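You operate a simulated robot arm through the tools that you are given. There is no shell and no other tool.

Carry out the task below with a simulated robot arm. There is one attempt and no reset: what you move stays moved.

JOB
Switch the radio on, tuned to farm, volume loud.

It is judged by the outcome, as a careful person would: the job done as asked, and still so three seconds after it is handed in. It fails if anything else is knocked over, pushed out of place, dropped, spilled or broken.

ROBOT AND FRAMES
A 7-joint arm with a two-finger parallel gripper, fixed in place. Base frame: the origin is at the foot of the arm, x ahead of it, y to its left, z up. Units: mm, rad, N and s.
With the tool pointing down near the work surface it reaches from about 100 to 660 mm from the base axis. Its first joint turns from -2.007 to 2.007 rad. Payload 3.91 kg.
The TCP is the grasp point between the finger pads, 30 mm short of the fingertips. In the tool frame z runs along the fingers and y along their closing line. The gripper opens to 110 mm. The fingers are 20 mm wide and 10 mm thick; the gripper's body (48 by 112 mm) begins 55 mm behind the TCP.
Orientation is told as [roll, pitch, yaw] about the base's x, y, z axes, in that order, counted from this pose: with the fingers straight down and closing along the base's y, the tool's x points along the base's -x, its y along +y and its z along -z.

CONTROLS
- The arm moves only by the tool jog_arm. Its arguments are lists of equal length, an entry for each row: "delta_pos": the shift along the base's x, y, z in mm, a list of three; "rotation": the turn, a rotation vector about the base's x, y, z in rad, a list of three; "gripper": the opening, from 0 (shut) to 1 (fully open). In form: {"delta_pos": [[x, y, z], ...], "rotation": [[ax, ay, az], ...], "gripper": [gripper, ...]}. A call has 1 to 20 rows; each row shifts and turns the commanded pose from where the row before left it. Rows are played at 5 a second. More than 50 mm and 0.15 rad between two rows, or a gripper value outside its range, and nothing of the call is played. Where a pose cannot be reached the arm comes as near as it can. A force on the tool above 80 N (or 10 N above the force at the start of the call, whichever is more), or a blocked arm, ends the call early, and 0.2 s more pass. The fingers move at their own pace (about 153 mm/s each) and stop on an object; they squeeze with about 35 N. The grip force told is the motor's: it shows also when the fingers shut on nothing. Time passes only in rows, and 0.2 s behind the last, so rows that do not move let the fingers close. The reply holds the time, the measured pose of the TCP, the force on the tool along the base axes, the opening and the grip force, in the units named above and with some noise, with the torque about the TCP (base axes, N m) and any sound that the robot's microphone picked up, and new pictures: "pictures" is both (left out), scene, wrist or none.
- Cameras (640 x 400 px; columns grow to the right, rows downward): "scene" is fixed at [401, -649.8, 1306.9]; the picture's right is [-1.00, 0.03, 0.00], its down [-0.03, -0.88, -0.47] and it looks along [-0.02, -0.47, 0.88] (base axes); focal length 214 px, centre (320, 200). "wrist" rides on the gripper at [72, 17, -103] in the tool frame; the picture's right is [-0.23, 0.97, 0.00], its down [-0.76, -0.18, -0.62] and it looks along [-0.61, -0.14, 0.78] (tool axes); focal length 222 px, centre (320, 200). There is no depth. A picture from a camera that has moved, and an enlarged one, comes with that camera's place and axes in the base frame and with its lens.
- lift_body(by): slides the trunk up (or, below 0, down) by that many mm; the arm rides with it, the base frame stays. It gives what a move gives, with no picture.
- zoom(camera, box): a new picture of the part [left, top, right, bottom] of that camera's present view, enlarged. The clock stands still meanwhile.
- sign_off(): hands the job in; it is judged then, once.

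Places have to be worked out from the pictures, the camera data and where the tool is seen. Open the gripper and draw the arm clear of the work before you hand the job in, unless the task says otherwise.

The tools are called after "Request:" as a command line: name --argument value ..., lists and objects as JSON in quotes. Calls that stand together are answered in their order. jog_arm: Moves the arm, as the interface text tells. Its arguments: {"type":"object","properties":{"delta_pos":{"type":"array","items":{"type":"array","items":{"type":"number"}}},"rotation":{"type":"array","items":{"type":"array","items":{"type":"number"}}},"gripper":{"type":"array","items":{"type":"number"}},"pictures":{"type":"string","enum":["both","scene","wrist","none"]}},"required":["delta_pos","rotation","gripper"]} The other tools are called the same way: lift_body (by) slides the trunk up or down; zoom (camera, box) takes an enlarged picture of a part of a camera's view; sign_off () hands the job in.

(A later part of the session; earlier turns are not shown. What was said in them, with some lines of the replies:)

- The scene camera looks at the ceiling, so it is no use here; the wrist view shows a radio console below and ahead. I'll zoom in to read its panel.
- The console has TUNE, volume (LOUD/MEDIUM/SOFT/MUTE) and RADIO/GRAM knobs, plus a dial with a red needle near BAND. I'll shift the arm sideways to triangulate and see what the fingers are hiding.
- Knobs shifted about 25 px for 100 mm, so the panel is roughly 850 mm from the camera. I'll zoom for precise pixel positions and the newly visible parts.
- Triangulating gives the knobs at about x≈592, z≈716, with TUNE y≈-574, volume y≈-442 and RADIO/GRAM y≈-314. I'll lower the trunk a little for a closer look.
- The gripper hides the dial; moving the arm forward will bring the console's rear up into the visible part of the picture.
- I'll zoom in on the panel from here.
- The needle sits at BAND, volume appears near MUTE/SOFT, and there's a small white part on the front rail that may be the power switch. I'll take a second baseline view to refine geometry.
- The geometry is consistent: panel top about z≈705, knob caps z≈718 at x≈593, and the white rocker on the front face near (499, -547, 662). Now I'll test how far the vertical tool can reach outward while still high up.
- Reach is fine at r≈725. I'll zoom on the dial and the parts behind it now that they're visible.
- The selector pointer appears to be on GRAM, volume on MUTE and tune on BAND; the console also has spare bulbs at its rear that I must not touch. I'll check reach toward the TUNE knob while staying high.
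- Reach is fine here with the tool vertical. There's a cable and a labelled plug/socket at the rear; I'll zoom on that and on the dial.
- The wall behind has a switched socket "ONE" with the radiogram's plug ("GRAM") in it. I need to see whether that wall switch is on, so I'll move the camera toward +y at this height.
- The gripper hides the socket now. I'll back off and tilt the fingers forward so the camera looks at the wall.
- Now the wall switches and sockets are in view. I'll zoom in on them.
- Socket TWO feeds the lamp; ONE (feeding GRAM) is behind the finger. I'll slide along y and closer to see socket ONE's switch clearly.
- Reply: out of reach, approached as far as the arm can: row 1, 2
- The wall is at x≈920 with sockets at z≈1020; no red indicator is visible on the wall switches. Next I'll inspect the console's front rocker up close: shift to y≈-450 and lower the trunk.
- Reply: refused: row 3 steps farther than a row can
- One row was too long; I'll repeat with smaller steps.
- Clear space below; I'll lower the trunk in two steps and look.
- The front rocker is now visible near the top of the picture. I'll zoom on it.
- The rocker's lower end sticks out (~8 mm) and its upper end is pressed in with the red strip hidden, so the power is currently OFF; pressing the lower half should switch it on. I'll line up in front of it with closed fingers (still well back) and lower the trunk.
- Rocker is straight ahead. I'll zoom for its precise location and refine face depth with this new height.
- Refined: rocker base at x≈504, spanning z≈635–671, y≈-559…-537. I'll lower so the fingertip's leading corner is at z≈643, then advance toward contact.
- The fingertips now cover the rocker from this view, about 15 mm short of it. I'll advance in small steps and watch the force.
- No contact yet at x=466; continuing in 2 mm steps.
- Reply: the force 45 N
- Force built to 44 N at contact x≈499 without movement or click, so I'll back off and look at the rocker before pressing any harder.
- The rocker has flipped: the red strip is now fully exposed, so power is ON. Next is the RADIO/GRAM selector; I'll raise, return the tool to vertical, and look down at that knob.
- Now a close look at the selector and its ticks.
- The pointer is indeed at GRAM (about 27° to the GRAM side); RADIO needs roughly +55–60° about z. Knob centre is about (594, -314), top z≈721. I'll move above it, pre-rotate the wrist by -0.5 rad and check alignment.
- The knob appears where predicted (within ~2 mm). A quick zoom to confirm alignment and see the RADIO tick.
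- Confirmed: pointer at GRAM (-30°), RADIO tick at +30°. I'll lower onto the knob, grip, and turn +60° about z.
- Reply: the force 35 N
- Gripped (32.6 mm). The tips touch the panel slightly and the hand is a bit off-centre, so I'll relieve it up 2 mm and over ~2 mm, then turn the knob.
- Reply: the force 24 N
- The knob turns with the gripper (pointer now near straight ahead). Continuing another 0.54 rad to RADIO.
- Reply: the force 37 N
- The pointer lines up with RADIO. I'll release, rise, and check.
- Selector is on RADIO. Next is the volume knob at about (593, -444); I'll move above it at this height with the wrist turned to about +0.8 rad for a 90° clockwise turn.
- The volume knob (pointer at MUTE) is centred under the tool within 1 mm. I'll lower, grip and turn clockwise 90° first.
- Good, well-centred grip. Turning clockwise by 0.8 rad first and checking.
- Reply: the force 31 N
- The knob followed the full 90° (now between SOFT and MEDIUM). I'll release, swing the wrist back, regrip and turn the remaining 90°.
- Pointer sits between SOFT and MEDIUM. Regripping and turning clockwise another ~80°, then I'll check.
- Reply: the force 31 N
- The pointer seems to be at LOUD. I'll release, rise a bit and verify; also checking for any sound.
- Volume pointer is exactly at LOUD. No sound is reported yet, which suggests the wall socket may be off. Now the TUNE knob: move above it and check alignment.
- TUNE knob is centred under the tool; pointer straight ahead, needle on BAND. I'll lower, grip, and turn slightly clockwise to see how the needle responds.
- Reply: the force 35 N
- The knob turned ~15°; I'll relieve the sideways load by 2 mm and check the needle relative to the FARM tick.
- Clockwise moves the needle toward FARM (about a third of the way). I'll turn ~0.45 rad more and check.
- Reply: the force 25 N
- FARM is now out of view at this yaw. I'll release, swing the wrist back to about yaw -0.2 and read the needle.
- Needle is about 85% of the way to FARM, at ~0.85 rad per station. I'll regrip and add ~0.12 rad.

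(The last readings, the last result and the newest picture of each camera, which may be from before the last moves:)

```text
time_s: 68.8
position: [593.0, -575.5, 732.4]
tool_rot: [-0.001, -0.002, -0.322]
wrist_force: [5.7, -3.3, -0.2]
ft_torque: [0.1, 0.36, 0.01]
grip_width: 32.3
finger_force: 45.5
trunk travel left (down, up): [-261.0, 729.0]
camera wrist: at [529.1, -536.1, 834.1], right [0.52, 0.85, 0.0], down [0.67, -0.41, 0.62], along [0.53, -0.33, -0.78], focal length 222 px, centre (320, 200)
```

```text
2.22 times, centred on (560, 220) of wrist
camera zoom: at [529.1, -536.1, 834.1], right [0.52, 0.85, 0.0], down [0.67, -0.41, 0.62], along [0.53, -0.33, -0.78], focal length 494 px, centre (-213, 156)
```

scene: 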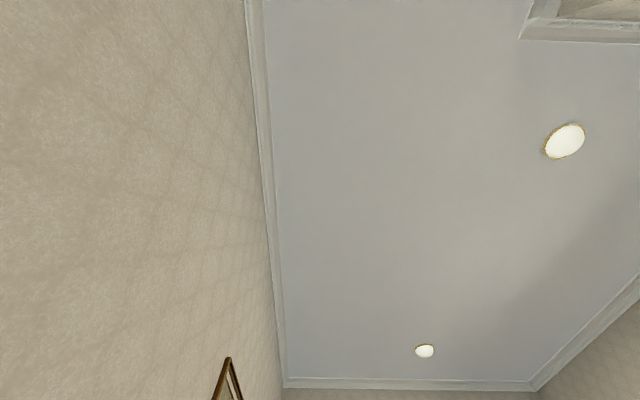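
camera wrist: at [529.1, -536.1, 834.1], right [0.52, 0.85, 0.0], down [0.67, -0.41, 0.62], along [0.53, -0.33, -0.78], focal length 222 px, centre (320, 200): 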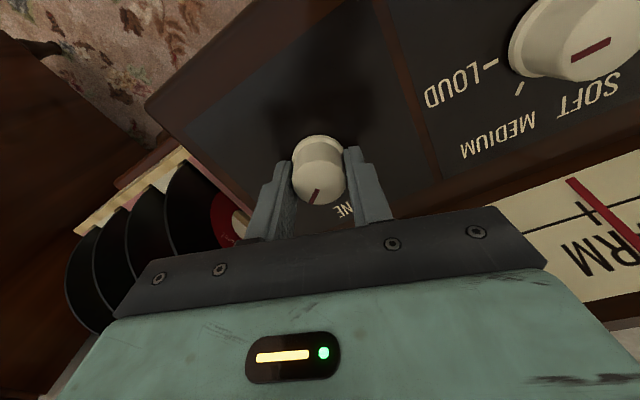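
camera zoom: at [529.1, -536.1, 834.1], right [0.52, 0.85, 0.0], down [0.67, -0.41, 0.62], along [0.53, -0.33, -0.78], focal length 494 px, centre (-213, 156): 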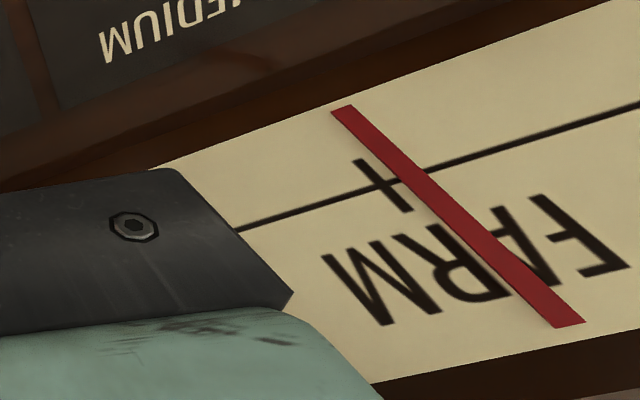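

The needle is very close to FARM, but from this slant there is parallax. I'll release, rise and view the dial squarely from above.

Request:
jog_arm --delta_pos '[[0, 0, 0], [0, 0, 0], [0, 0, 0]]' --rotation '[[0, 0, 0], [0, 0, 0], [0, 0, 0]]' --gripper '[0.6, 0.6, 0.6]' --pictures "none"

Request:
lift_body --by 250

Request:
jog_arm --delta_pos '[[0, 40, 0], [0, 40, 0], [0, 38, 0], [0, 0, 0]]' --rotation '[[0, 0, 0.12], [0, 0, 0.1], [0, 0, 0.1], [0, 0, 0]]' --gripper '[0.6, 0.6, 0.6, 0.6]' --pictures "wrist"

Request:
zoom --camera "wrist" --box '[240, 90, 400, 190]'

```text
time_s: 69.6
position: [592.6, -574.1, 731.9]
tool_rot: [0.0, 0.0, -0.322]
wrist_force: [1.4, 0.2, -0.3]
ft_torque: [-0.01, 0.02, 0.0]
grip_width: 66.2
finger_force: 0.1
trunk travel left (down, up): [-261.0, 729.0]
```

```text
time_s: 72.2
position: [592.9, -575.8, 982.2]
tool_rot: [0.0, 0.0, -0.322]
wrist_force: [0.5, 0.0, 0.1]
ft_torque: [-0.02, 0.01, -0.01]
grip_width: 66.0
finger_force: 0.0
trunk travel left (down, up): [-511.0, 479.0]
```

```text
time_s: 73.2
position: [593.0, -456.6, 982.8]
tool_rot: [0.0, 0.001, 0.003]
wrist_force: [-0.6, -0.4, 0.1]
ft_torque: [0.0, -0.02, 0.01]
grip_width: 65.8
finger_force: 0.1
trunk travel left (down, up): [-511.0, 479.0]
camera wrist: at [519.6, -439.4, 1084.2], right [0.23, 0.97, 0.0], down [0.76, -0.18, 0.62], along [0.61, -0.14, -0.78], focal length 222 px, centre (320, 200)
```

wrist: 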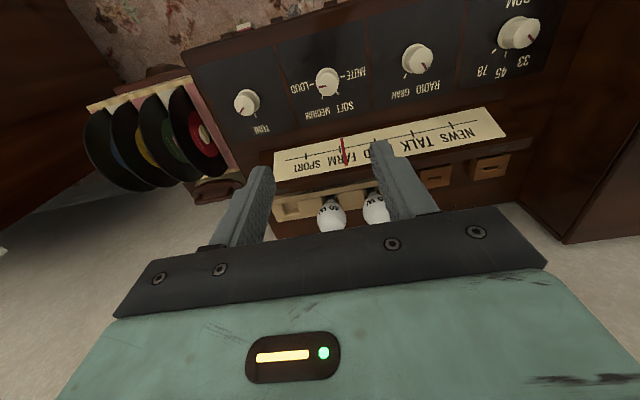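

```text
4.00 times, centred on (320, 140) of wrist
camera zoom: at [519.6, -439.4, 1084.2], right [0.23, 0.97, 0.0], down [0.76, -0.18, 0.62], along [0.61, -0.14, -0.78], focal length 888 px, centre (320, 440)
```

zoom: 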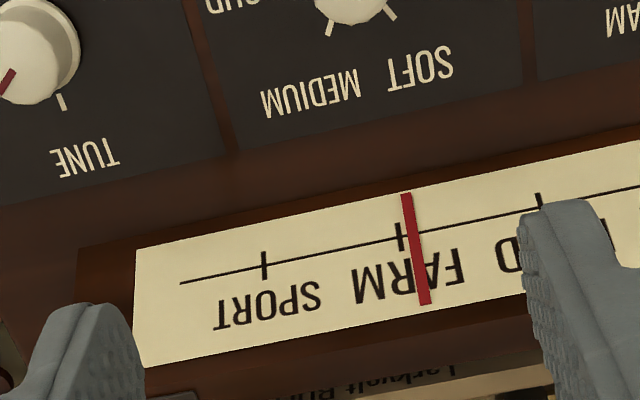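

Square view: needle is about 5 mm (≈0.09 station) short of the FARM tick. I'll go back and turn another ~0.085 rad clockwise.

Request:
jog_arm --delta_pos '[[0, -40, 0], [0, -40, 0], [0, -38.5, 0], [0, 0, 0]]' --rotation '[[0, 0, 0], [0, 0, 0], [0, 0, 0], [0, 0, 0]]' --gripper '[0.6, 0.6, 0.6, 0.6]' --pictures "none"

Request:
lift_body --by -250

Request:
jog_arm --delta_pos '[[0, 0, 0], [0, 0, 0], [0, 0, 0], [0, 0, 0], [0, 0, 0], [0, 0, 0]]' --rotation '[[0, 0, 0], [0, 0, 0], [0, 0, 0], [0, 0, -0.045], [0, 0, -0.04], [0, 0, 0]]' --gripper '[0, 0, 0, 0, 0, 0]' --pictures "wrist"

Request:
zoom --camera "wrist" --box '[480, 130, 640, 310]'

```text
time_s: 74.2
position: [592.7, -578.2, 982.7]
tool_rot: [0.0, 0.0, 0.001]
wrist_force: [-0.2, -0.6, 0.2]
ft_torque: [0.02, 0.0, 0.04]
grip_width: 66.0
finger_force: 0.1
trunk travel left (down, up): [-511.0, 479.0]
```

```text
time_s: 76.8
position: [594.0, -576.4, 732.3]
tool_rot: [0.001, 0.0, -0.001]
wrist_force: [0.0, 0.3, -0.4]
ft_torque: [-0.04, -0.01, -0.02]
grip_width: 66.2
finger_force: 0.0
trunk travel left (down, up): [-261.0, 729.0]
```

```text
time_s: 78.2
position: [593.0, -575.7, 732.1]
tool_rot: [0.002, -0.001, -0.085]
wrist_force: [-5.4, 29.9, -2.8]
ft_torque: [-0.2, -0.22, -0.07]
grip_width: 32.7
finger_force: 45.0
trunk travel left (down, up): [-261.0, 729.0]
camera wrist: at [522.6, -552.0, 834.4], right [0.31, 0.95, 0.0], down [0.74, -0.24, 0.62], along [0.59, -0.19, -0.78], focal length 222 px, centre (320, 200)
```

wrist: 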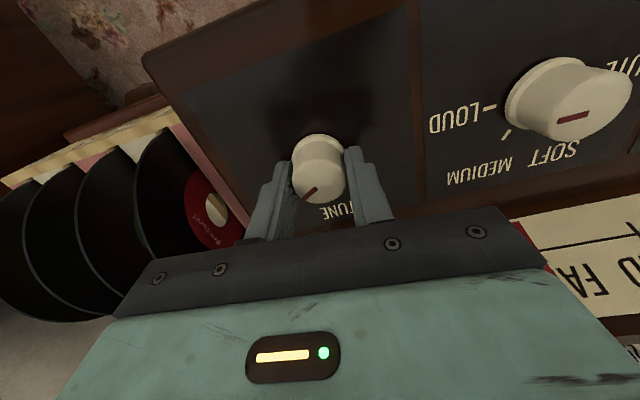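

```text
2.22 times, centred on (560, 220) of wrist
camera zoom: at [522.6, -552.0, 834.4], right [0.31, 0.95, 0.0], down [0.74, -0.24, 0.62], along [0.59, -0.19, -0.78], focal length 494 px, centre (-213, 156)
```

zoom: 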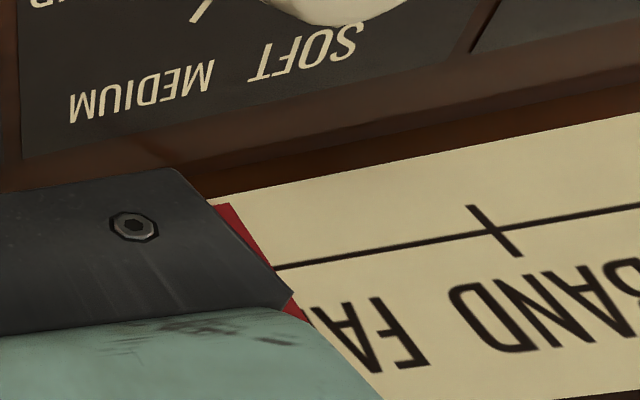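

The FARM tick is just hidden by the hand here. Release, rise, and look squarely again.

Request:
jog_arm --delta_pos '[[0, 0, 0], [0, 0, 0], [0, 0, 0]]' --rotation '[[0, 0, 0], [0, 0, 0], [0, 0, 0]]' --gripper '[0.6, 0.6, 0.6]' --pictures "none"

Request:
lift_body --by 250

Request:
jog_arm --delta_pos '[[0, 40, 0], [0, 40, 0], [0, 38.5, 0], [0, 0, 0]]' --rotation '[[0, 0, 0.085], [0, 0, 0], [0, 0, 0], [0, 0, 0]]' --gripper '[0.6, 0.6, 0.6, 0.6]' --pictures "wrist"

Request:
zoom --camera "wrist" --box '[240, 90, 400, 190]'

```text
time_s: 79.0
position: [593.7, -577.7, 733.0]
tool_rot: [0.0, 0.001, -0.087]
wrist_force: [0.1, -0.8, -0.1]
ft_torque: [0.02, -0.01, 0.02]
grip_width: 65.6
finger_force: 0.1
trunk travel left (down, up): [-261.0, 729.0]
```

```text
time_s: 81.5
position: [593.8, -576.4, 982.9]
tool_rot: [0.0, -0.002, -0.085]
wrist_force: [0.1, 0.3, 0.9]
ft_torque: [-0.01, 0.01, -0.01]
grip_width: 66.0
finger_force: 0.2
trunk travel left (down, up): [-511.0, 479.0]
```

```text
time_s: 82.5
position: [594.3, -457.6, 980.3]
tool_rot: [0.0, 0.0, 0.0]
wrist_force: [-0.7, 0.6, 0.0]
ft_torque: [-0.03, -0.01, 0.01]
grip_width: 66.0
finger_force: 0.1
trunk travel left (down, up): [-511.0, 479.0]
camera wrist: at [520.7, -440.1, 1083.0], right [0.23, 0.97, 0.0], down [0.76, -0.18, 0.62], along [0.61, -0.14, -0.78], focal length 222 px, centre (320, 200)
```

wrist: 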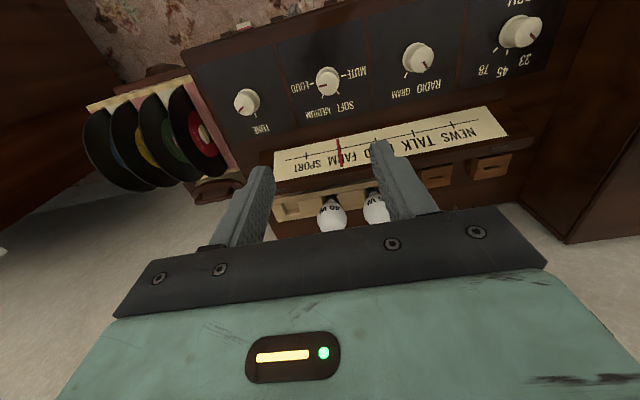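

```text
4.00 times, centred on (320, 140) of wrist
camera zoom: at [520.7, -440.1, 1083.0], right [0.23, 0.97, 0.0], down [0.76, -0.18, 0.62], along [0.61, -0.14, -0.78], focal length 888 px, centre (320, 440)
```

zoom: 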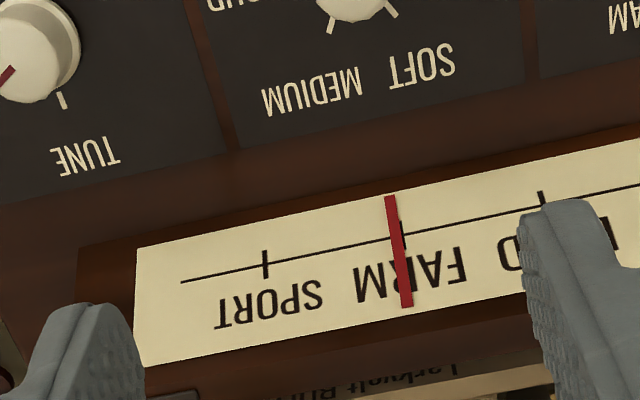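

The needle is now on FARM. Still no sound and the dial isn't lit, so the wall socket ONE feeding the gram is probably off. I'll raise, tilt, and inspect its switch up close.

Request:
lift_body --by 130

Request:
jog_arm --delta_pos '[[0, 45, 0], [0, 45, 0], [0, 45, 0], [0, 45, 0], [0, 20, 0], [0, 0, 0], [0, 0, 0], [0, 0, 0], [0, 0, 0], [0, 0, 0], [0, 0, 0], [0, 0, 0]]' --rotation '[[0, 0, 0], [0, 0, 0], [0, 0, 0], [0, 0, 0], [0, 0, 0], [0, -0.13, 0], [0, -0.13, 0], [0, -0.13, 0], [0, -0.13, 0], [0, -0.13, 0], [0, -0.13, 0], [0, 0, 0]]' --gripper '[0.6, 0.6, 0.6, 0.6, 0.6, 0.6, 0.6, 0.6, 0.6, 0.6, 0.6, 0.6]' --pictures "wrist"

```text
time_s: 84.1
position: [593.8, -457.4, 1111.6]
tool_rot: [0.001, -0.001, -0.001]
wrist_force: [-0.7, 0.5, -0.4]
ft_torque: [0.02, 0.02, 0.02]
grip_width: 66.0
finger_force: 0.1
trunk travel left (down, up): [-641.0, 349.0]
```

```text
time_s: 86.7
position: [594.6, -258.4, 1111.0]
tool_rot: [0.0, -0.781, -0.001]
wrist_force: [0.7, 0.4, 0.7]
ft_torque: [0.0, -0.03, 0.01]
grip_width: 66.1
finger_force: 0.0
trunk travel left (down, up): [-641.0, 349.0]
camera wrist: at [468.8, -240.6, 1132.2], right [0.16, 0.97, 0.16], down [0.1, -0.18, 0.98], along [0.98, -0.14, -0.13], focal length 222 px, centre (320, 200)
```

wrist: 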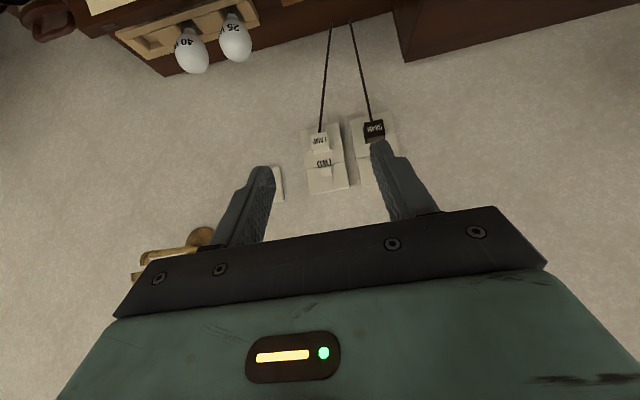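

I'll shift +y and up so socket ONE shows between/above the fingers.

Request:
jog_arm --delta_pos '[[20, 30, 30], [20, 30, 30], [20, 0, 20], [0, 0, 0]]' --rotation '[[0, 0, 0], [0, 0, 0], [0, 0, 0], [0, 0, 0]]' --gripper '[0.6, 0.6, 0.6, 0.6]' --pictures "wrist"

Request:
zoom --camera "wrist" --box '[240, 50, 400, 150]'

```text
time_s: 87.7
position: [653.2, -197.1, 1192.1]
tool_rot: [-0.001, -0.781, -0.001]
wrist_force: [0.1, 0.6, 0.4]
ft_torque: [-0.01, 0.01, 0.01]
grip_width: 66.3
finger_force: 0.2
trunk travel left (down, up): [-641.0, 349.0]
camera wrist: at [529.4, -180.3, 1213.2], right [0.16, 0.97, 0.16], down [0.1, -0.18, 0.98], along [0.98, -0.14, -0.13], focal length 222 px, centre (320, 200)
```

wrist: 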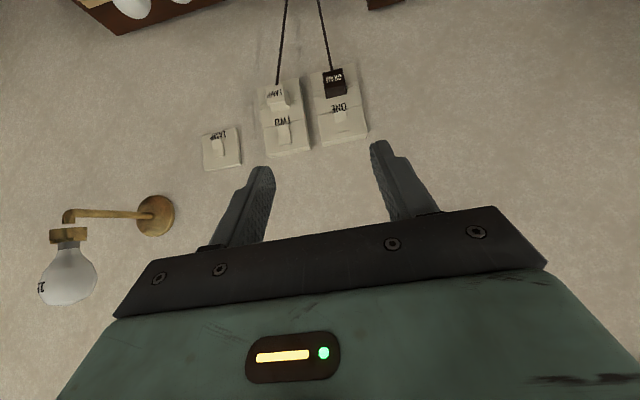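

```text
4.00 times, centred on (320, 100) of wrist
camera zoom: at [529.4, -180.3, 1213.2], right [0.16, 0.97, 0.16], down [0.1, -0.18, 0.98], along [0.98, -0.14, -0.13], focal length 888 px, centre (320, 600)
```

zoom: 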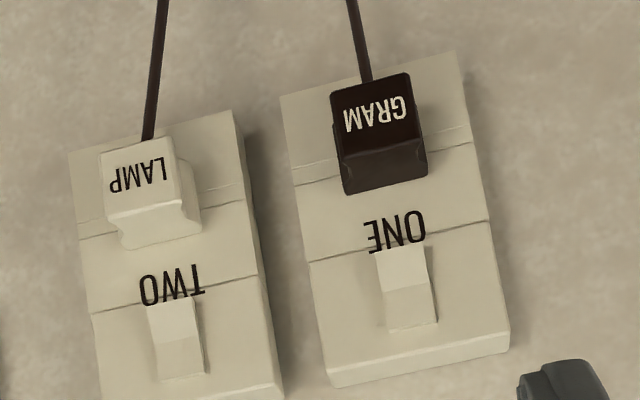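

Request:
zoom --camera "wrist" --box '[315, 100, 375, 150]'

Request:
zoom --camera "wrist" --box '[195, 110, 325, 180]'

```text
8.00 times, centred on (345, 125) of wrist
camera zoom: at [529.4, -180.3, 1213.2], right [0.16, 0.97, 0.16], down [0.1, -0.18, 0.98], along [0.98, -0.14, -0.13], focal length 1777 px, centre (120, 800)
```

zoom: 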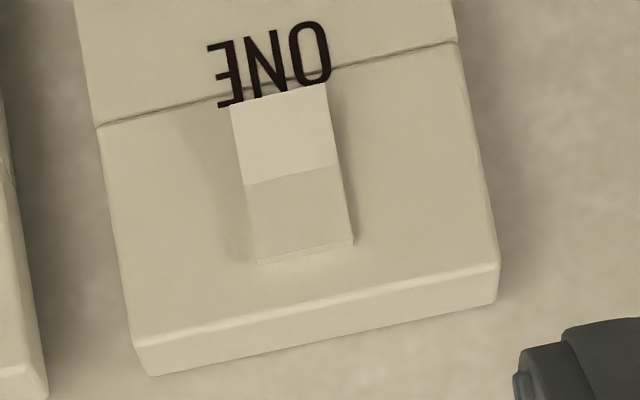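

```text
4.92 times, centred on (260, 145) of wrist
camera zoom: at [529.4, -180.3, 1213.2], right [0.16, 0.97, 0.16], down [0.1, -0.18, 0.98], along [0.98, -0.14, -0.13], focal length 1094 px, centre (615, 471)
```

zoom: 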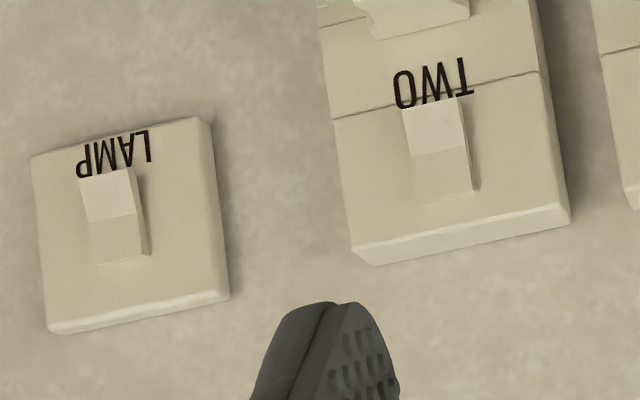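

All wall rockers are in the OFF position (lower end out, no red showing), including socket ONE that feeds the gram. Its rocker spans about z 1010–1046 at y≈-173, x≈920. I'll close the fingers and line up in front of its lower half.

Request:
jog_arm --delta_pos '[[0, 12, -40], [0, 12, -40], [0, 0, -40], [0, 0, -40], [0, 0, 0]]' --rotation '[[0, 0, 0], [0, 0, 0], [0, 0, 0], [0, 0, 0], [0, 0, 0]]' --gripper '[0, 0, 0, 0, 0]' --pictures "none"

Request:
jog_arm --delta_pos '[[40, 0, 0], [40, 0, 0], [40, 0, 0], [0, 0, 0]]' --rotation '[[0, 0, 0], [0, 0, 0], [0, 0, 0], [0, 0, 0]]' --gripper '[0, 0, 0, 0]' --pictures "wrist"

Request:
zoom --camera "wrist" --box '[260, 100, 400, 220]'

```text
time_s: 88.9
position: [654.9, -175.0, 1031.9]
tool_rot: [0.001, -0.779, 0.0]
wrist_force: [0.0, -0.9, -0.1]
ft_torque: [0.02, -0.01, 0.0]
grip_width: 0.0
finger_force: 35.0
trunk travel left (down, up): [-641.0, 349.0]
```

```text
time_s: 89.9
position: [774.4, -173.4, 1033.0]
tool_rot: [-0.002, -0.781, 0.0]
wrist_force: [0.1, 0.7, -0.5]
ft_torque: [-0.01, 0.01, 0.02]
grip_width: 0.0
finger_force: 35.2
trunk travel left (down, up): [-641.0, 349.0]
camera wrist: at [649.8, -156.3, 1053.9], right [0.16, 0.97, 0.16], down [0.1, -0.18, 0.98], along [0.98, -0.14, -0.13], focal length 222 px, centre (320, 200)
```

wrist: 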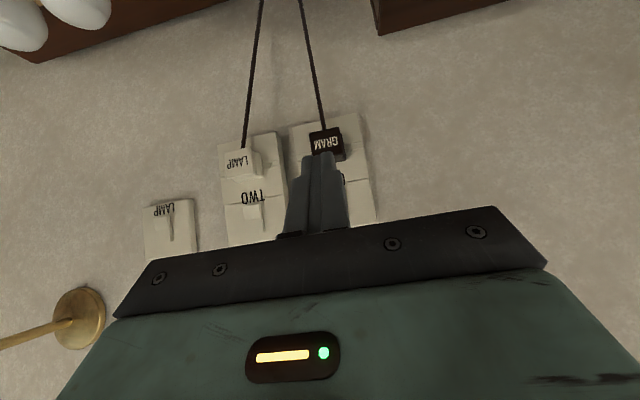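

```text
3.33 times, centred on (330, 160) of wrist
camera zoom: at [649.8, -156.3, 1053.9], right [0.16, 0.97, 0.16], down [0.1, -0.18, 0.98], along [0.98, -0.14, -0.13], focal length 740 px, centre (287, 333)
```

zoom: 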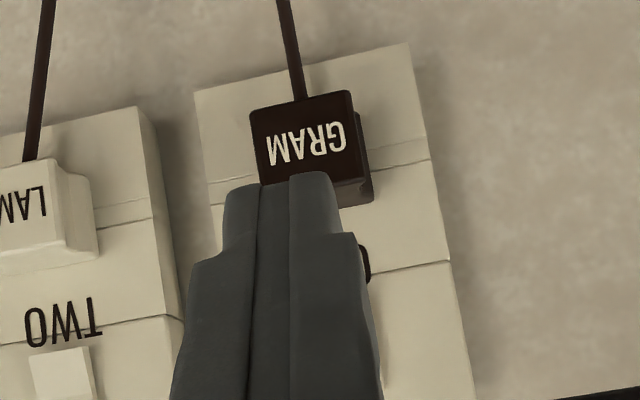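

The fingers cover the rocker with ~20 mm clearance above the plug. Advancing to just short of contact.

Request:
jog_arm --delta_pos '[[30, 0, 0], [30, 0, 0], [25, 0, 0], [10, 0, 0], [0, 0, 0]]' --rotation '[[0, 0, 0], [0, 0, 0], [0, 0, 0], [0, 0, 0], [0, 0, 0]]' --gripper '[0, 0, 0, 0, 0]' --pictures "wrist"

Request:
zoom --camera "wrist" --box '[260, 100, 400, 220]'

```text
time_s: 91.1
position: [869.8, -175.3, 1031.5]
tool_rot: [-0.001, -0.78, -0.001]
wrist_force: [0.0, 0.0, 0.5]
ft_torque: [0.03, 0.0, 0.02]
grip_width: 0.0
finger_force: 35.2
trunk travel left (down, up): [-641.0, 349.0]
camera wrist: at [744.2, -156.6, 1052.3], right [0.16, 0.97, 0.16], down [0.1, -0.18, 0.98], along [0.98, -0.14, -0.13], focal length 222 px, centre (320, 200)
```

wrist: 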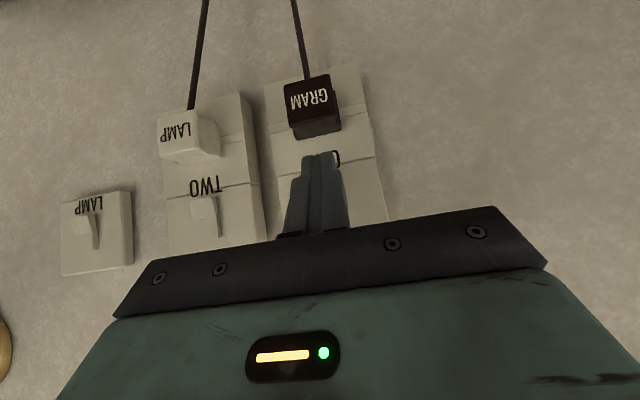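

```text
3.33 times, centred on (330, 160) of wrist
camera zoom: at [744.2, -156.6, 1052.3], right [0.16, 0.97, 0.16], down [0.1, -0.18, 0.98], along [0.98, -0.14, -0.13], focal length 740 px, centre (287, 333)
```

zoom: 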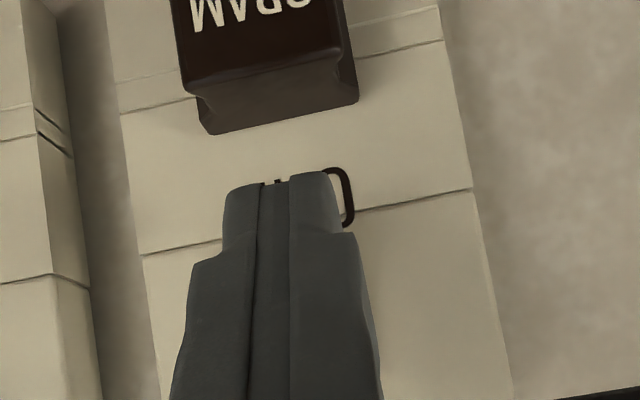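

The finger is ~2 mm left of the rocker centre; I'll correct y by +2 and advance in small steps.

Request:
jog_arm --delta_pos '[[3, 2, 0], [3, 0, 0], [3, 0, 0], [0, 0, 0]]' --rotation '[[0, 0, 0], [0, 0, 0], [0, 0, 0], [0, 0, 0]]' --gripper '[0, 0, 0, 0]' --pictures "none"

Request:
jog_arm --delta_pos '[[2, 0, 0], [2, 0, 0], [0, 0, 0]]' --rotation '[[0, 0, 0], [0, 0, 0], [0, 0, 0]]' --gripper '[0, 0, 0]' --pictures "none"

```text
time_s: 92.1
position: [878.2, -172.1, 1031.2]
tool_rot: [-0.002, -0.781, 0.0]
wrist_force: [-0.5, -0.1, -0.6]
ft_torque: [0.04, 0.0, -0.01]
grip_width: 0.0
finger_force: 34.9
trunk travel left (down, up): [-641.0, 349.0]
```

```text
time_s: 92.9
position: [882.9, -172.4, 1031.9]
tool_rot: [0.001, -0.779, 0.001]
wrist_force: [0.6, -0.4, 1.1]
ft_torque: [0.02, 0.0, 0.04]
grip_width: 0.0
finger_force: 35.3
trunk travel left (down, up): [-641.0, 349.0]
```

No contact yet at x=883; continuing in 2 mm steps.

Request:
jog_arm --delta_pos '[[2, 0, 0], [0, 0, 0]]' --rotation '[[0, 0, 0], [0, 0, 0]]' --gripper '[0, 0]' --pictures "none"

Request:
jog_arm --delta_pos '[[2, 0, 0], [0, 0, 0]]' --rotation '[[0, 0, 0], [0, 0, 0]]' --gripper '[0, 0]' --pictures "none"

Request:
jog_arm --delta_pos '[[2, 0, 0], [0, 0, 0]]' --rotation '[[0, 0, 0], [0, 0, 0]]' --gripper '[0, 0]' --pictures "wrist"

```text
time_s: 93.5
position: [883.3, -171.7, 1031.1]
tool_rot: [-0.001, -0.781, 0.001]
wrist_force: [0.8, -0.4, -0.4]
ft_torque: [-0.01, 0.02, 0.01]
grip_width: 0.0
finger_force: 35.3
trunk travel left (down, up): [-641.0, 349.0]
```

```text
time_s: 94.1
position: [886.2, -171.2, 1031.9]
tool_rot: [0.0, -0.781, -0.001]
wrist_force: [-0.3, 0.3, 0.4]
ft_torque: [-0.01, -0.02, -0.03]
grip_width: 0.0
finger_force: 35.1
trunk travel left (down, up): [-641.0, 349.0]
```

```text
time_s: 94.7
position: [888.2, -172.0, 1031.9]
tool_rot: [0.0, -0.779, 0.001]
wrist_force: [0.3, 0.0, 0.0]
ft_torque: [0.0, 0.05, 0.0]
grip_width: 0.1
finger_force: 34.8
trunk travel left (down, up): [-641.0, 349.0]
camera wrist: at [763.0, -154.3, 1052.9], right [0.16, 0.97, 0.16], down [0.1, -0.18, 0.98], along [0.98, -0.14, -0.13], focal length 222 px, centre (320, 200)
```

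wrist: 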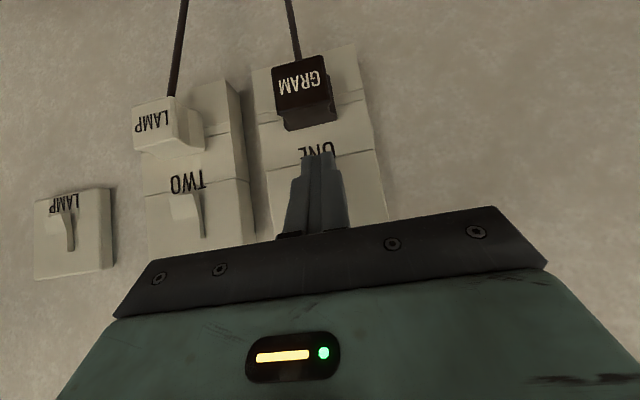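

Still no contact; continuing with 2 mm steps.

Request:
jog_arm --delta_pos '[[2, 0, 0], [0, 0, 0]]' --rotation '[[0, 0, 0], [0, 0, 0]]' --gripper '[0, 0]' --pictures "none"

Request:
jog_arm --delta_pos '[[2, 0, 0], [0, 0, 0]]' --rotation '[[0, 0, 0], [0, 0, 0]]' --gripper '[0, 0]' --pictures "none"

Request:
jog_arm --delta_pos '[[2, 0, 0], [0, 0, 0]]' --rotation '[[0, 0, 0], [0, 0, 0]]' --gripper '[0, 0]' --pictures "none"

```text
time_s: 95.3
position: [889.1, -171.3, 1032.1]
tool_rot: [-0.001, -0.78, 0.001]
wrist_force: [-0.1, 0.0, 0.6]
ft_torque: [0.01, -0.03, 0.0]
grip_width: 0.0
finger_force: 34.7
trunk travel left (down, up): [-641.0, 349.0]
```

```text
time_s: 95.9
position: [889.4, -171.6, 1032.0]
tool_rot: [0.002, -0.781, 0.0]
wrist_force: [-17.0, 1.4, 2.8]
ft_torque: [0.18, 0.18, 0.08]
grip_width: 0.1
finger_force: 35.5
trunk travel left (down, up): [-641.0, 349.0]
```

```text
time_s: 96.5
position: [890.5, -170.1, 1031.9]
tool_rot: [0.003, -0.779, -0.001]
wrist_force: [-39.1, 3.0, 4.4]
ft_torque: [-0.13, 0.45, 0.11]
grip_width: 0.0
finger_force: 35.3
trunk travel left (down, up): [-641.0, 349.0]
```

Same force profile as the console rocker (39 N at contact). I'll back off and inspect the switch from above.

Request:
jog_arm --delta_pos '[[-10, 0, 0], [-30, 0, 0], [-40, 0, 20], [-40, 0, 30], [-40, 0, 30], [-40, -10, 30], [0, -10, 30], [0, 0, 0]]' --rotation '[[0, 0, 0], [0, 0, 0], [0, 0, 0], [0, 0, 0], [0, 0, 0], [0, 0, 0], [0, 0, 0], [0, 0, 0]]' --gripper '[0, 0, 0, 0, 0, 0, 0, 0]' --pictures "wrist"

Request:
zoom --camera "wrist" --box '[240, 60, 400, 180]'

```text
refused: row 6 steps farther than a row can; nothing moved
```

```text
3.33 times, centred on (320, 120) of wrist
camera zoom: at [765.9, -153.7, 1053.0], right [0.16, 0.97, 0.16], down [0.1, -0.18, 0.98], along [0.98, -0.14, -0.13], focal length 740 px, centre (320, 467)
```

zoom: 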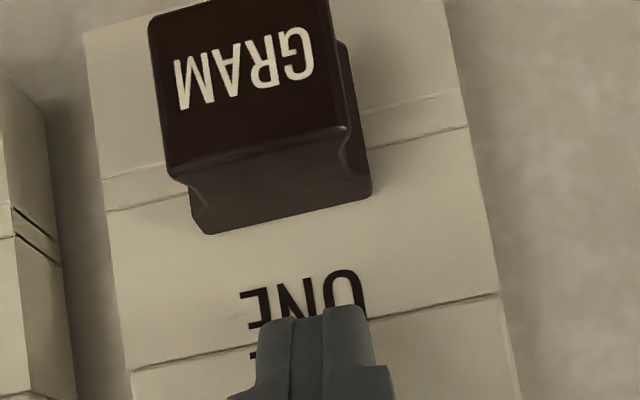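

One row was too long; retrying the retreat with shorter rows.

Request:
jog_arm --delta_pos '[[-10, 0, 0], [-30, 0, 0], [-35, 0, 20], [-35, 0, 30], [-35, 0, 30], [-30, -10, 30], [-20, -10, 30], [0, 0, 0]]' --rotation '[[0, 0, 0], [0, 0, 0], [0, 0, 0], [0, 0, 0], [0, 0, 0], [0, 0, 0], [0, 0, 0], [0, 0, 0]]' --gripper '[0, 0, 0, 0, 0, 0, 0, 0]' --pictures "wrist"

Request:
zoom --camera "wrist" --box '[240, 60, 400, 180]'

```text
time_s: 98.3
position: [699.4, -190.4, 1170.6]
tool_rot: [-0.001, -0.781, 0.001]
wrist_force: [-0.5, 0.5, -0.4]
ft_torque: [0.01, 0.02, 0.03]
grip_width: 0.0
finger_force: 35.0
trunk travel left (down, up): [-641.0, 349.0]
camera wrist: at [574.3, -173.2, 1191.8], right [0.16, 0.97, 0.16], down [0.1, -0.18, 0.98], along [0.98, -0.14, -0.13], focal length 222 px, centre (320, 200)
```

wrist: 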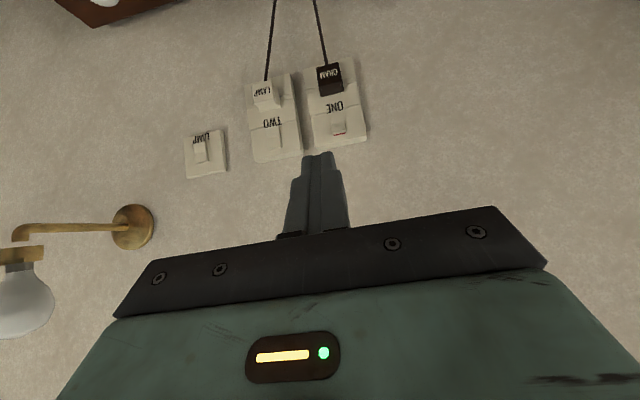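

```text
3.33 times, centred on (320, 120) of wrist
camera zoom: at [574.3, -173.2, 1191.8], right [0.16, 0.97, 0.16], down [0.1, -0.18, 0.98], along [0.98, -0.14, -0.13], focal length 740 px, centre (320, 467)
```

zoom: 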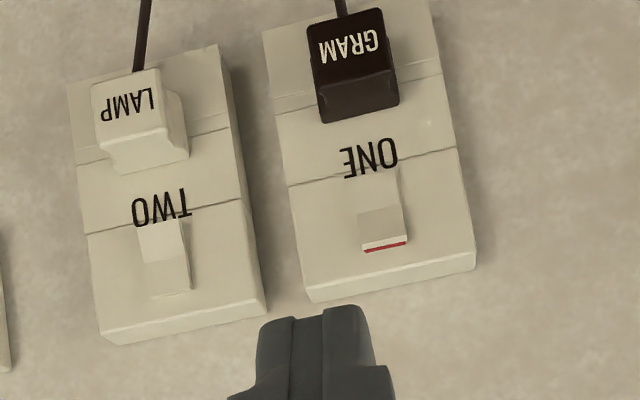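

Socket ONE is now ON (red strip showing) and TWO is untouched. Now I'll go back over the console to check whether the dial lights up and everything holds its setting.

Request:
jog_arm --delta_pos '[[-35, -30, 0], [-35, -30, 0], [-20, -40, 0], [-10, -45, 0], [0, -45, 0], [0, -45, 0], [0, -35, 0], [0, 0, 0], [0, 0, 0], [0, 0, 0], [0, 0, 0], [0, 0, 0], [0, 0, 0], [0, 0, 0]]' --rotation '[[0, 0, 0], [0, 0, 0], [0, 0, 0], [0, 0, 0], [0, 0, 0], [0, 0, 0], [0, 0, 0], [0, 0.13, 0], [0, 0.13, 0], [0, 0.13, 0], [0, 0.13, 0], [0, 0.13, 0], [0, 0.13, 0], [0, 0, 0]]' --gripper '[0, 0, 0, 0, 0.5, 0.5, 0.5, 0.5, 0.5, 0.5, 0.5, 0.5, 0.5, 0.5]' --pictures "wrist"

Request:
zoom --camera "wrist" --box '[240, 40, 480, 190]'

```text
time_s: 101.3
position: [598.5, -462.5, 1171.0]
tool_rot: [0.0, 0.001, 0.0]
wrist_force: [-0.6, 0.9, 1.0]
ft_torque: [0.02, 0.0, 0.01]
grip_width: 55.0
finger_force: 0.1
trunk travel left (down, up): [-641.0, 349.0]
camera wrist: at [526.1, -444.5, 1273.5], right [0.23, 0.97, 0.0], down [0.76, -0.18, 0.62], along [0.61, -0.14, -0.78], focal length 222 px, centre (320, 200)
```

wrist: 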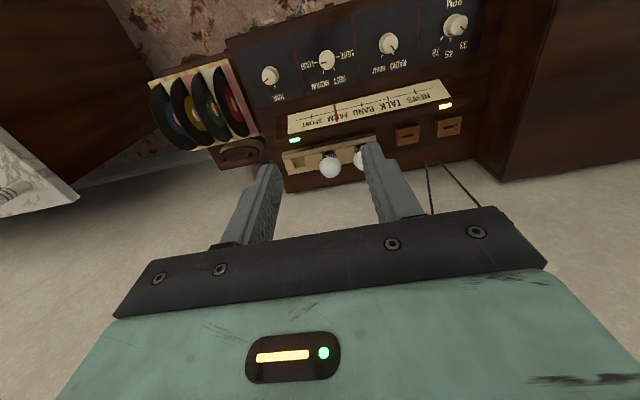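

```text
2.67 times, centred on (360, 115) of wrist
camera zoom: at [526.1, -444.5, 1273.5], right [0.23, 0.97, 0.0], down [0.76, -0.18, 0.62], along [0.61, -0.14, -0.78], focal length 592 px, centre (213, 427)
```

zoom: 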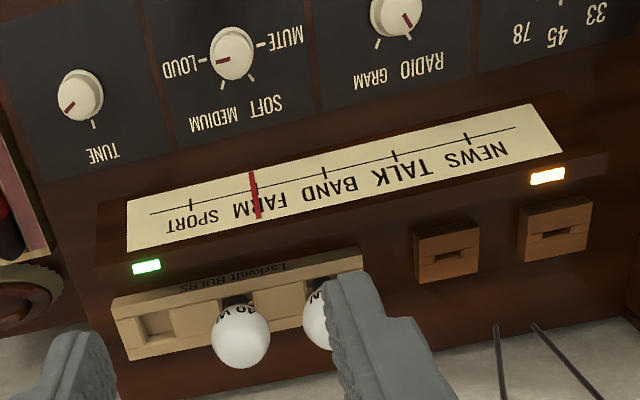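

Two pilot lamps are now lit (amber and green), so the set is powered and tuned. I'll zoom to verify each setting.

Request:
zoom --camera "wrist" --box '[250, 20, 420, 140]'

Request:
zoom --camera "wrist" --box '[270, 80, 370, 150]'

Request:
zoom --camera "wrist" --box '[360, 20, 430, 80]'

```text
3.33 times, centred on (335, 80) of wrist
camera zoom: at [526.1, -444.5, 1273.5], right [0.23, 0.97, 0.0], down [0.76, -0.18, 0.62], along [0.61, -0.14, -0.78], focal length 740 px, centre (270, 600)
```

zoom: 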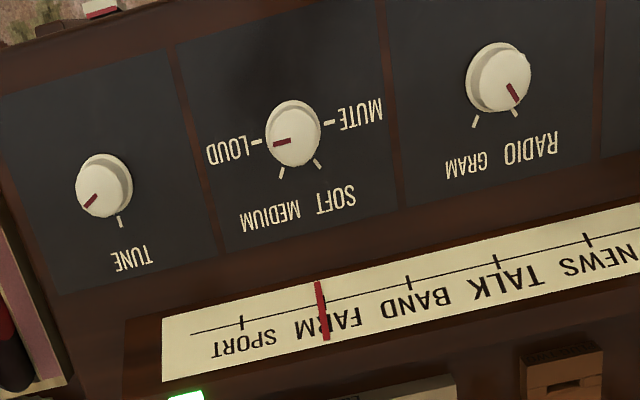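

```text
5.71 times, centred on (320, 115) of wrist
camera zoom: at [526.1, -444.5, 1273.5], right [0.23, 0.97, 0.0], down [0.76, -0.18, 0.62], along [0.61, -0.14, -0.78], focal length 1269 px, centre (320, 686)
```

zoom: 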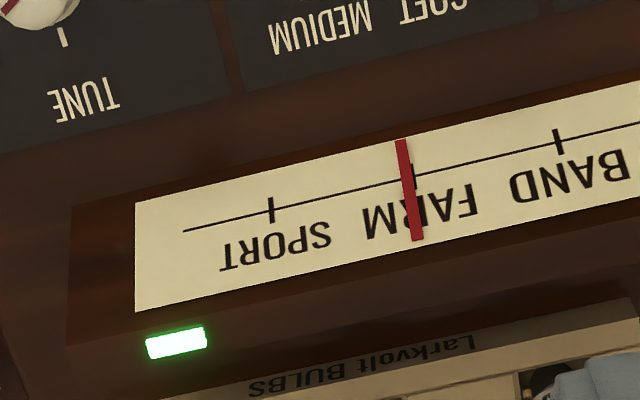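

```text
6.67 times, centred on (395, 50) of wrist
camera zoom: at [526.1, -444.5, 1273.5], right [0.23, 0.97, 0.0], down [0.76, -0.18, 0.62], along [0.61, -0.14, -0.78], focal length 1481 px, centre (-180, 1200)
```

zoom: 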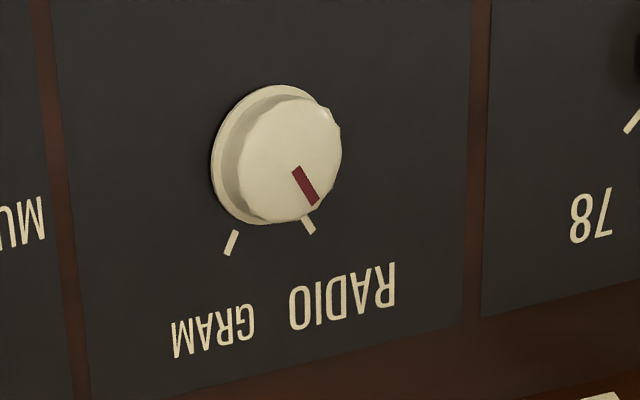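

Everything reads as asked: power on, RADIO, needle on FARM, volume at LOUD. I'll draw the arm back clear with the gripper open and take a final look.

Request:
jog_arm --delta_pos '[[-40, 0, 0], [-40, 0, 0], [-40, 0, 0], [-40, 0, 0], [-40, 0, 0], [-40, 0, 0], [0, 0, 0], [0, 0, 0], [0, 0, 0]]' --rotation '[[0, 0, 0], [0, 0, 0], [0, 0, 0], [0, 0, 0], [0, 0, 0], [0, 0, 0], [0, 0, 0], [0, 0, 0], [0, 0, 0]]' --gripper '[1, 1, 1, 1, 1, 1, 1, 1, 1]' --pictures "wrist"

Request:
zoom --camera "wrist" --box '[220, 80, 460, 240]'

```text
time_s: 103.3
position: [356.5, -460.7, 1171.2]
tool_rot: [0.001, 0.0, 0.0]
wrist_force: [-0.6, 1.0, 0.7]
ft_torque: [-0.03, -0.02, 0.01]
grip_width: 110.1
finger_force: 0.1
trunk travel left (down, up): [-641.0, 349.0]
camera wrist: at [284.0, -444.7, 1274.0], right [0.23, 0.97, 0.0], down [0.76, -0.18, 0.62], along [0.61, -0.14, -0.78], focal length 222 px, centre (320, 200)
```

wrist: 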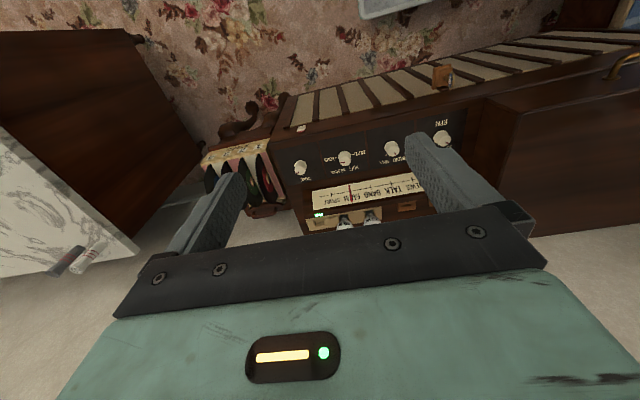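

```text
2.50 times, centred on (340, 160) of wrist
camera zoom: at [284.0, -444.7, 1274.0], right [0.23, 0.97, 0.0], down [0.76, -0.18, 0.62], along [0.61, -0.14, -0.78], focal length 555 px, centre (270, 300)
```

zoom: 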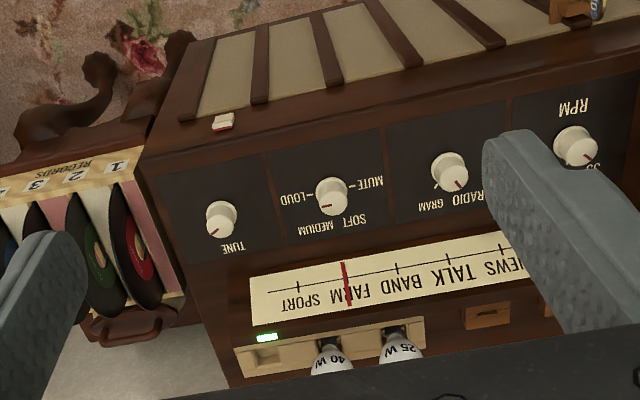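

The final view shows the rocker on (red showing), pilot lamp lit, selector at RADIO, needle on FARM and volume at LOUD. Nothing else is disturbed, the gripper is open and the arm is clear, so I'm handing the job in.

Request:
sign_off

```text
The job is handed in.
```

The radio is switched on, tuned to FARM, with the volume at LOUD. I never heard it: the microphone reported no sound at any point. That it is playing is my judgement from the two pilot lamps, amber and green, which are now lit.

- **Power:** I pressed the rocker on the front of the console, and its red strip is now showing. The lamps stayed dark, so I also switched on wall socket ONE, which feeds the set and had been off. They were lit when I next looked.
- **Source:** I turned the selector from GRAM to RADIO.
- **Tuning:** the needle sits on the FARM mark, about 2 mm toward SPORT.
- **Volume:** I turned the knob from MUTE to LOUD, and its pointer lines up with the mark.

I saw nothing else moved or disturbed. The gripper is open and the arm is clear of the console.
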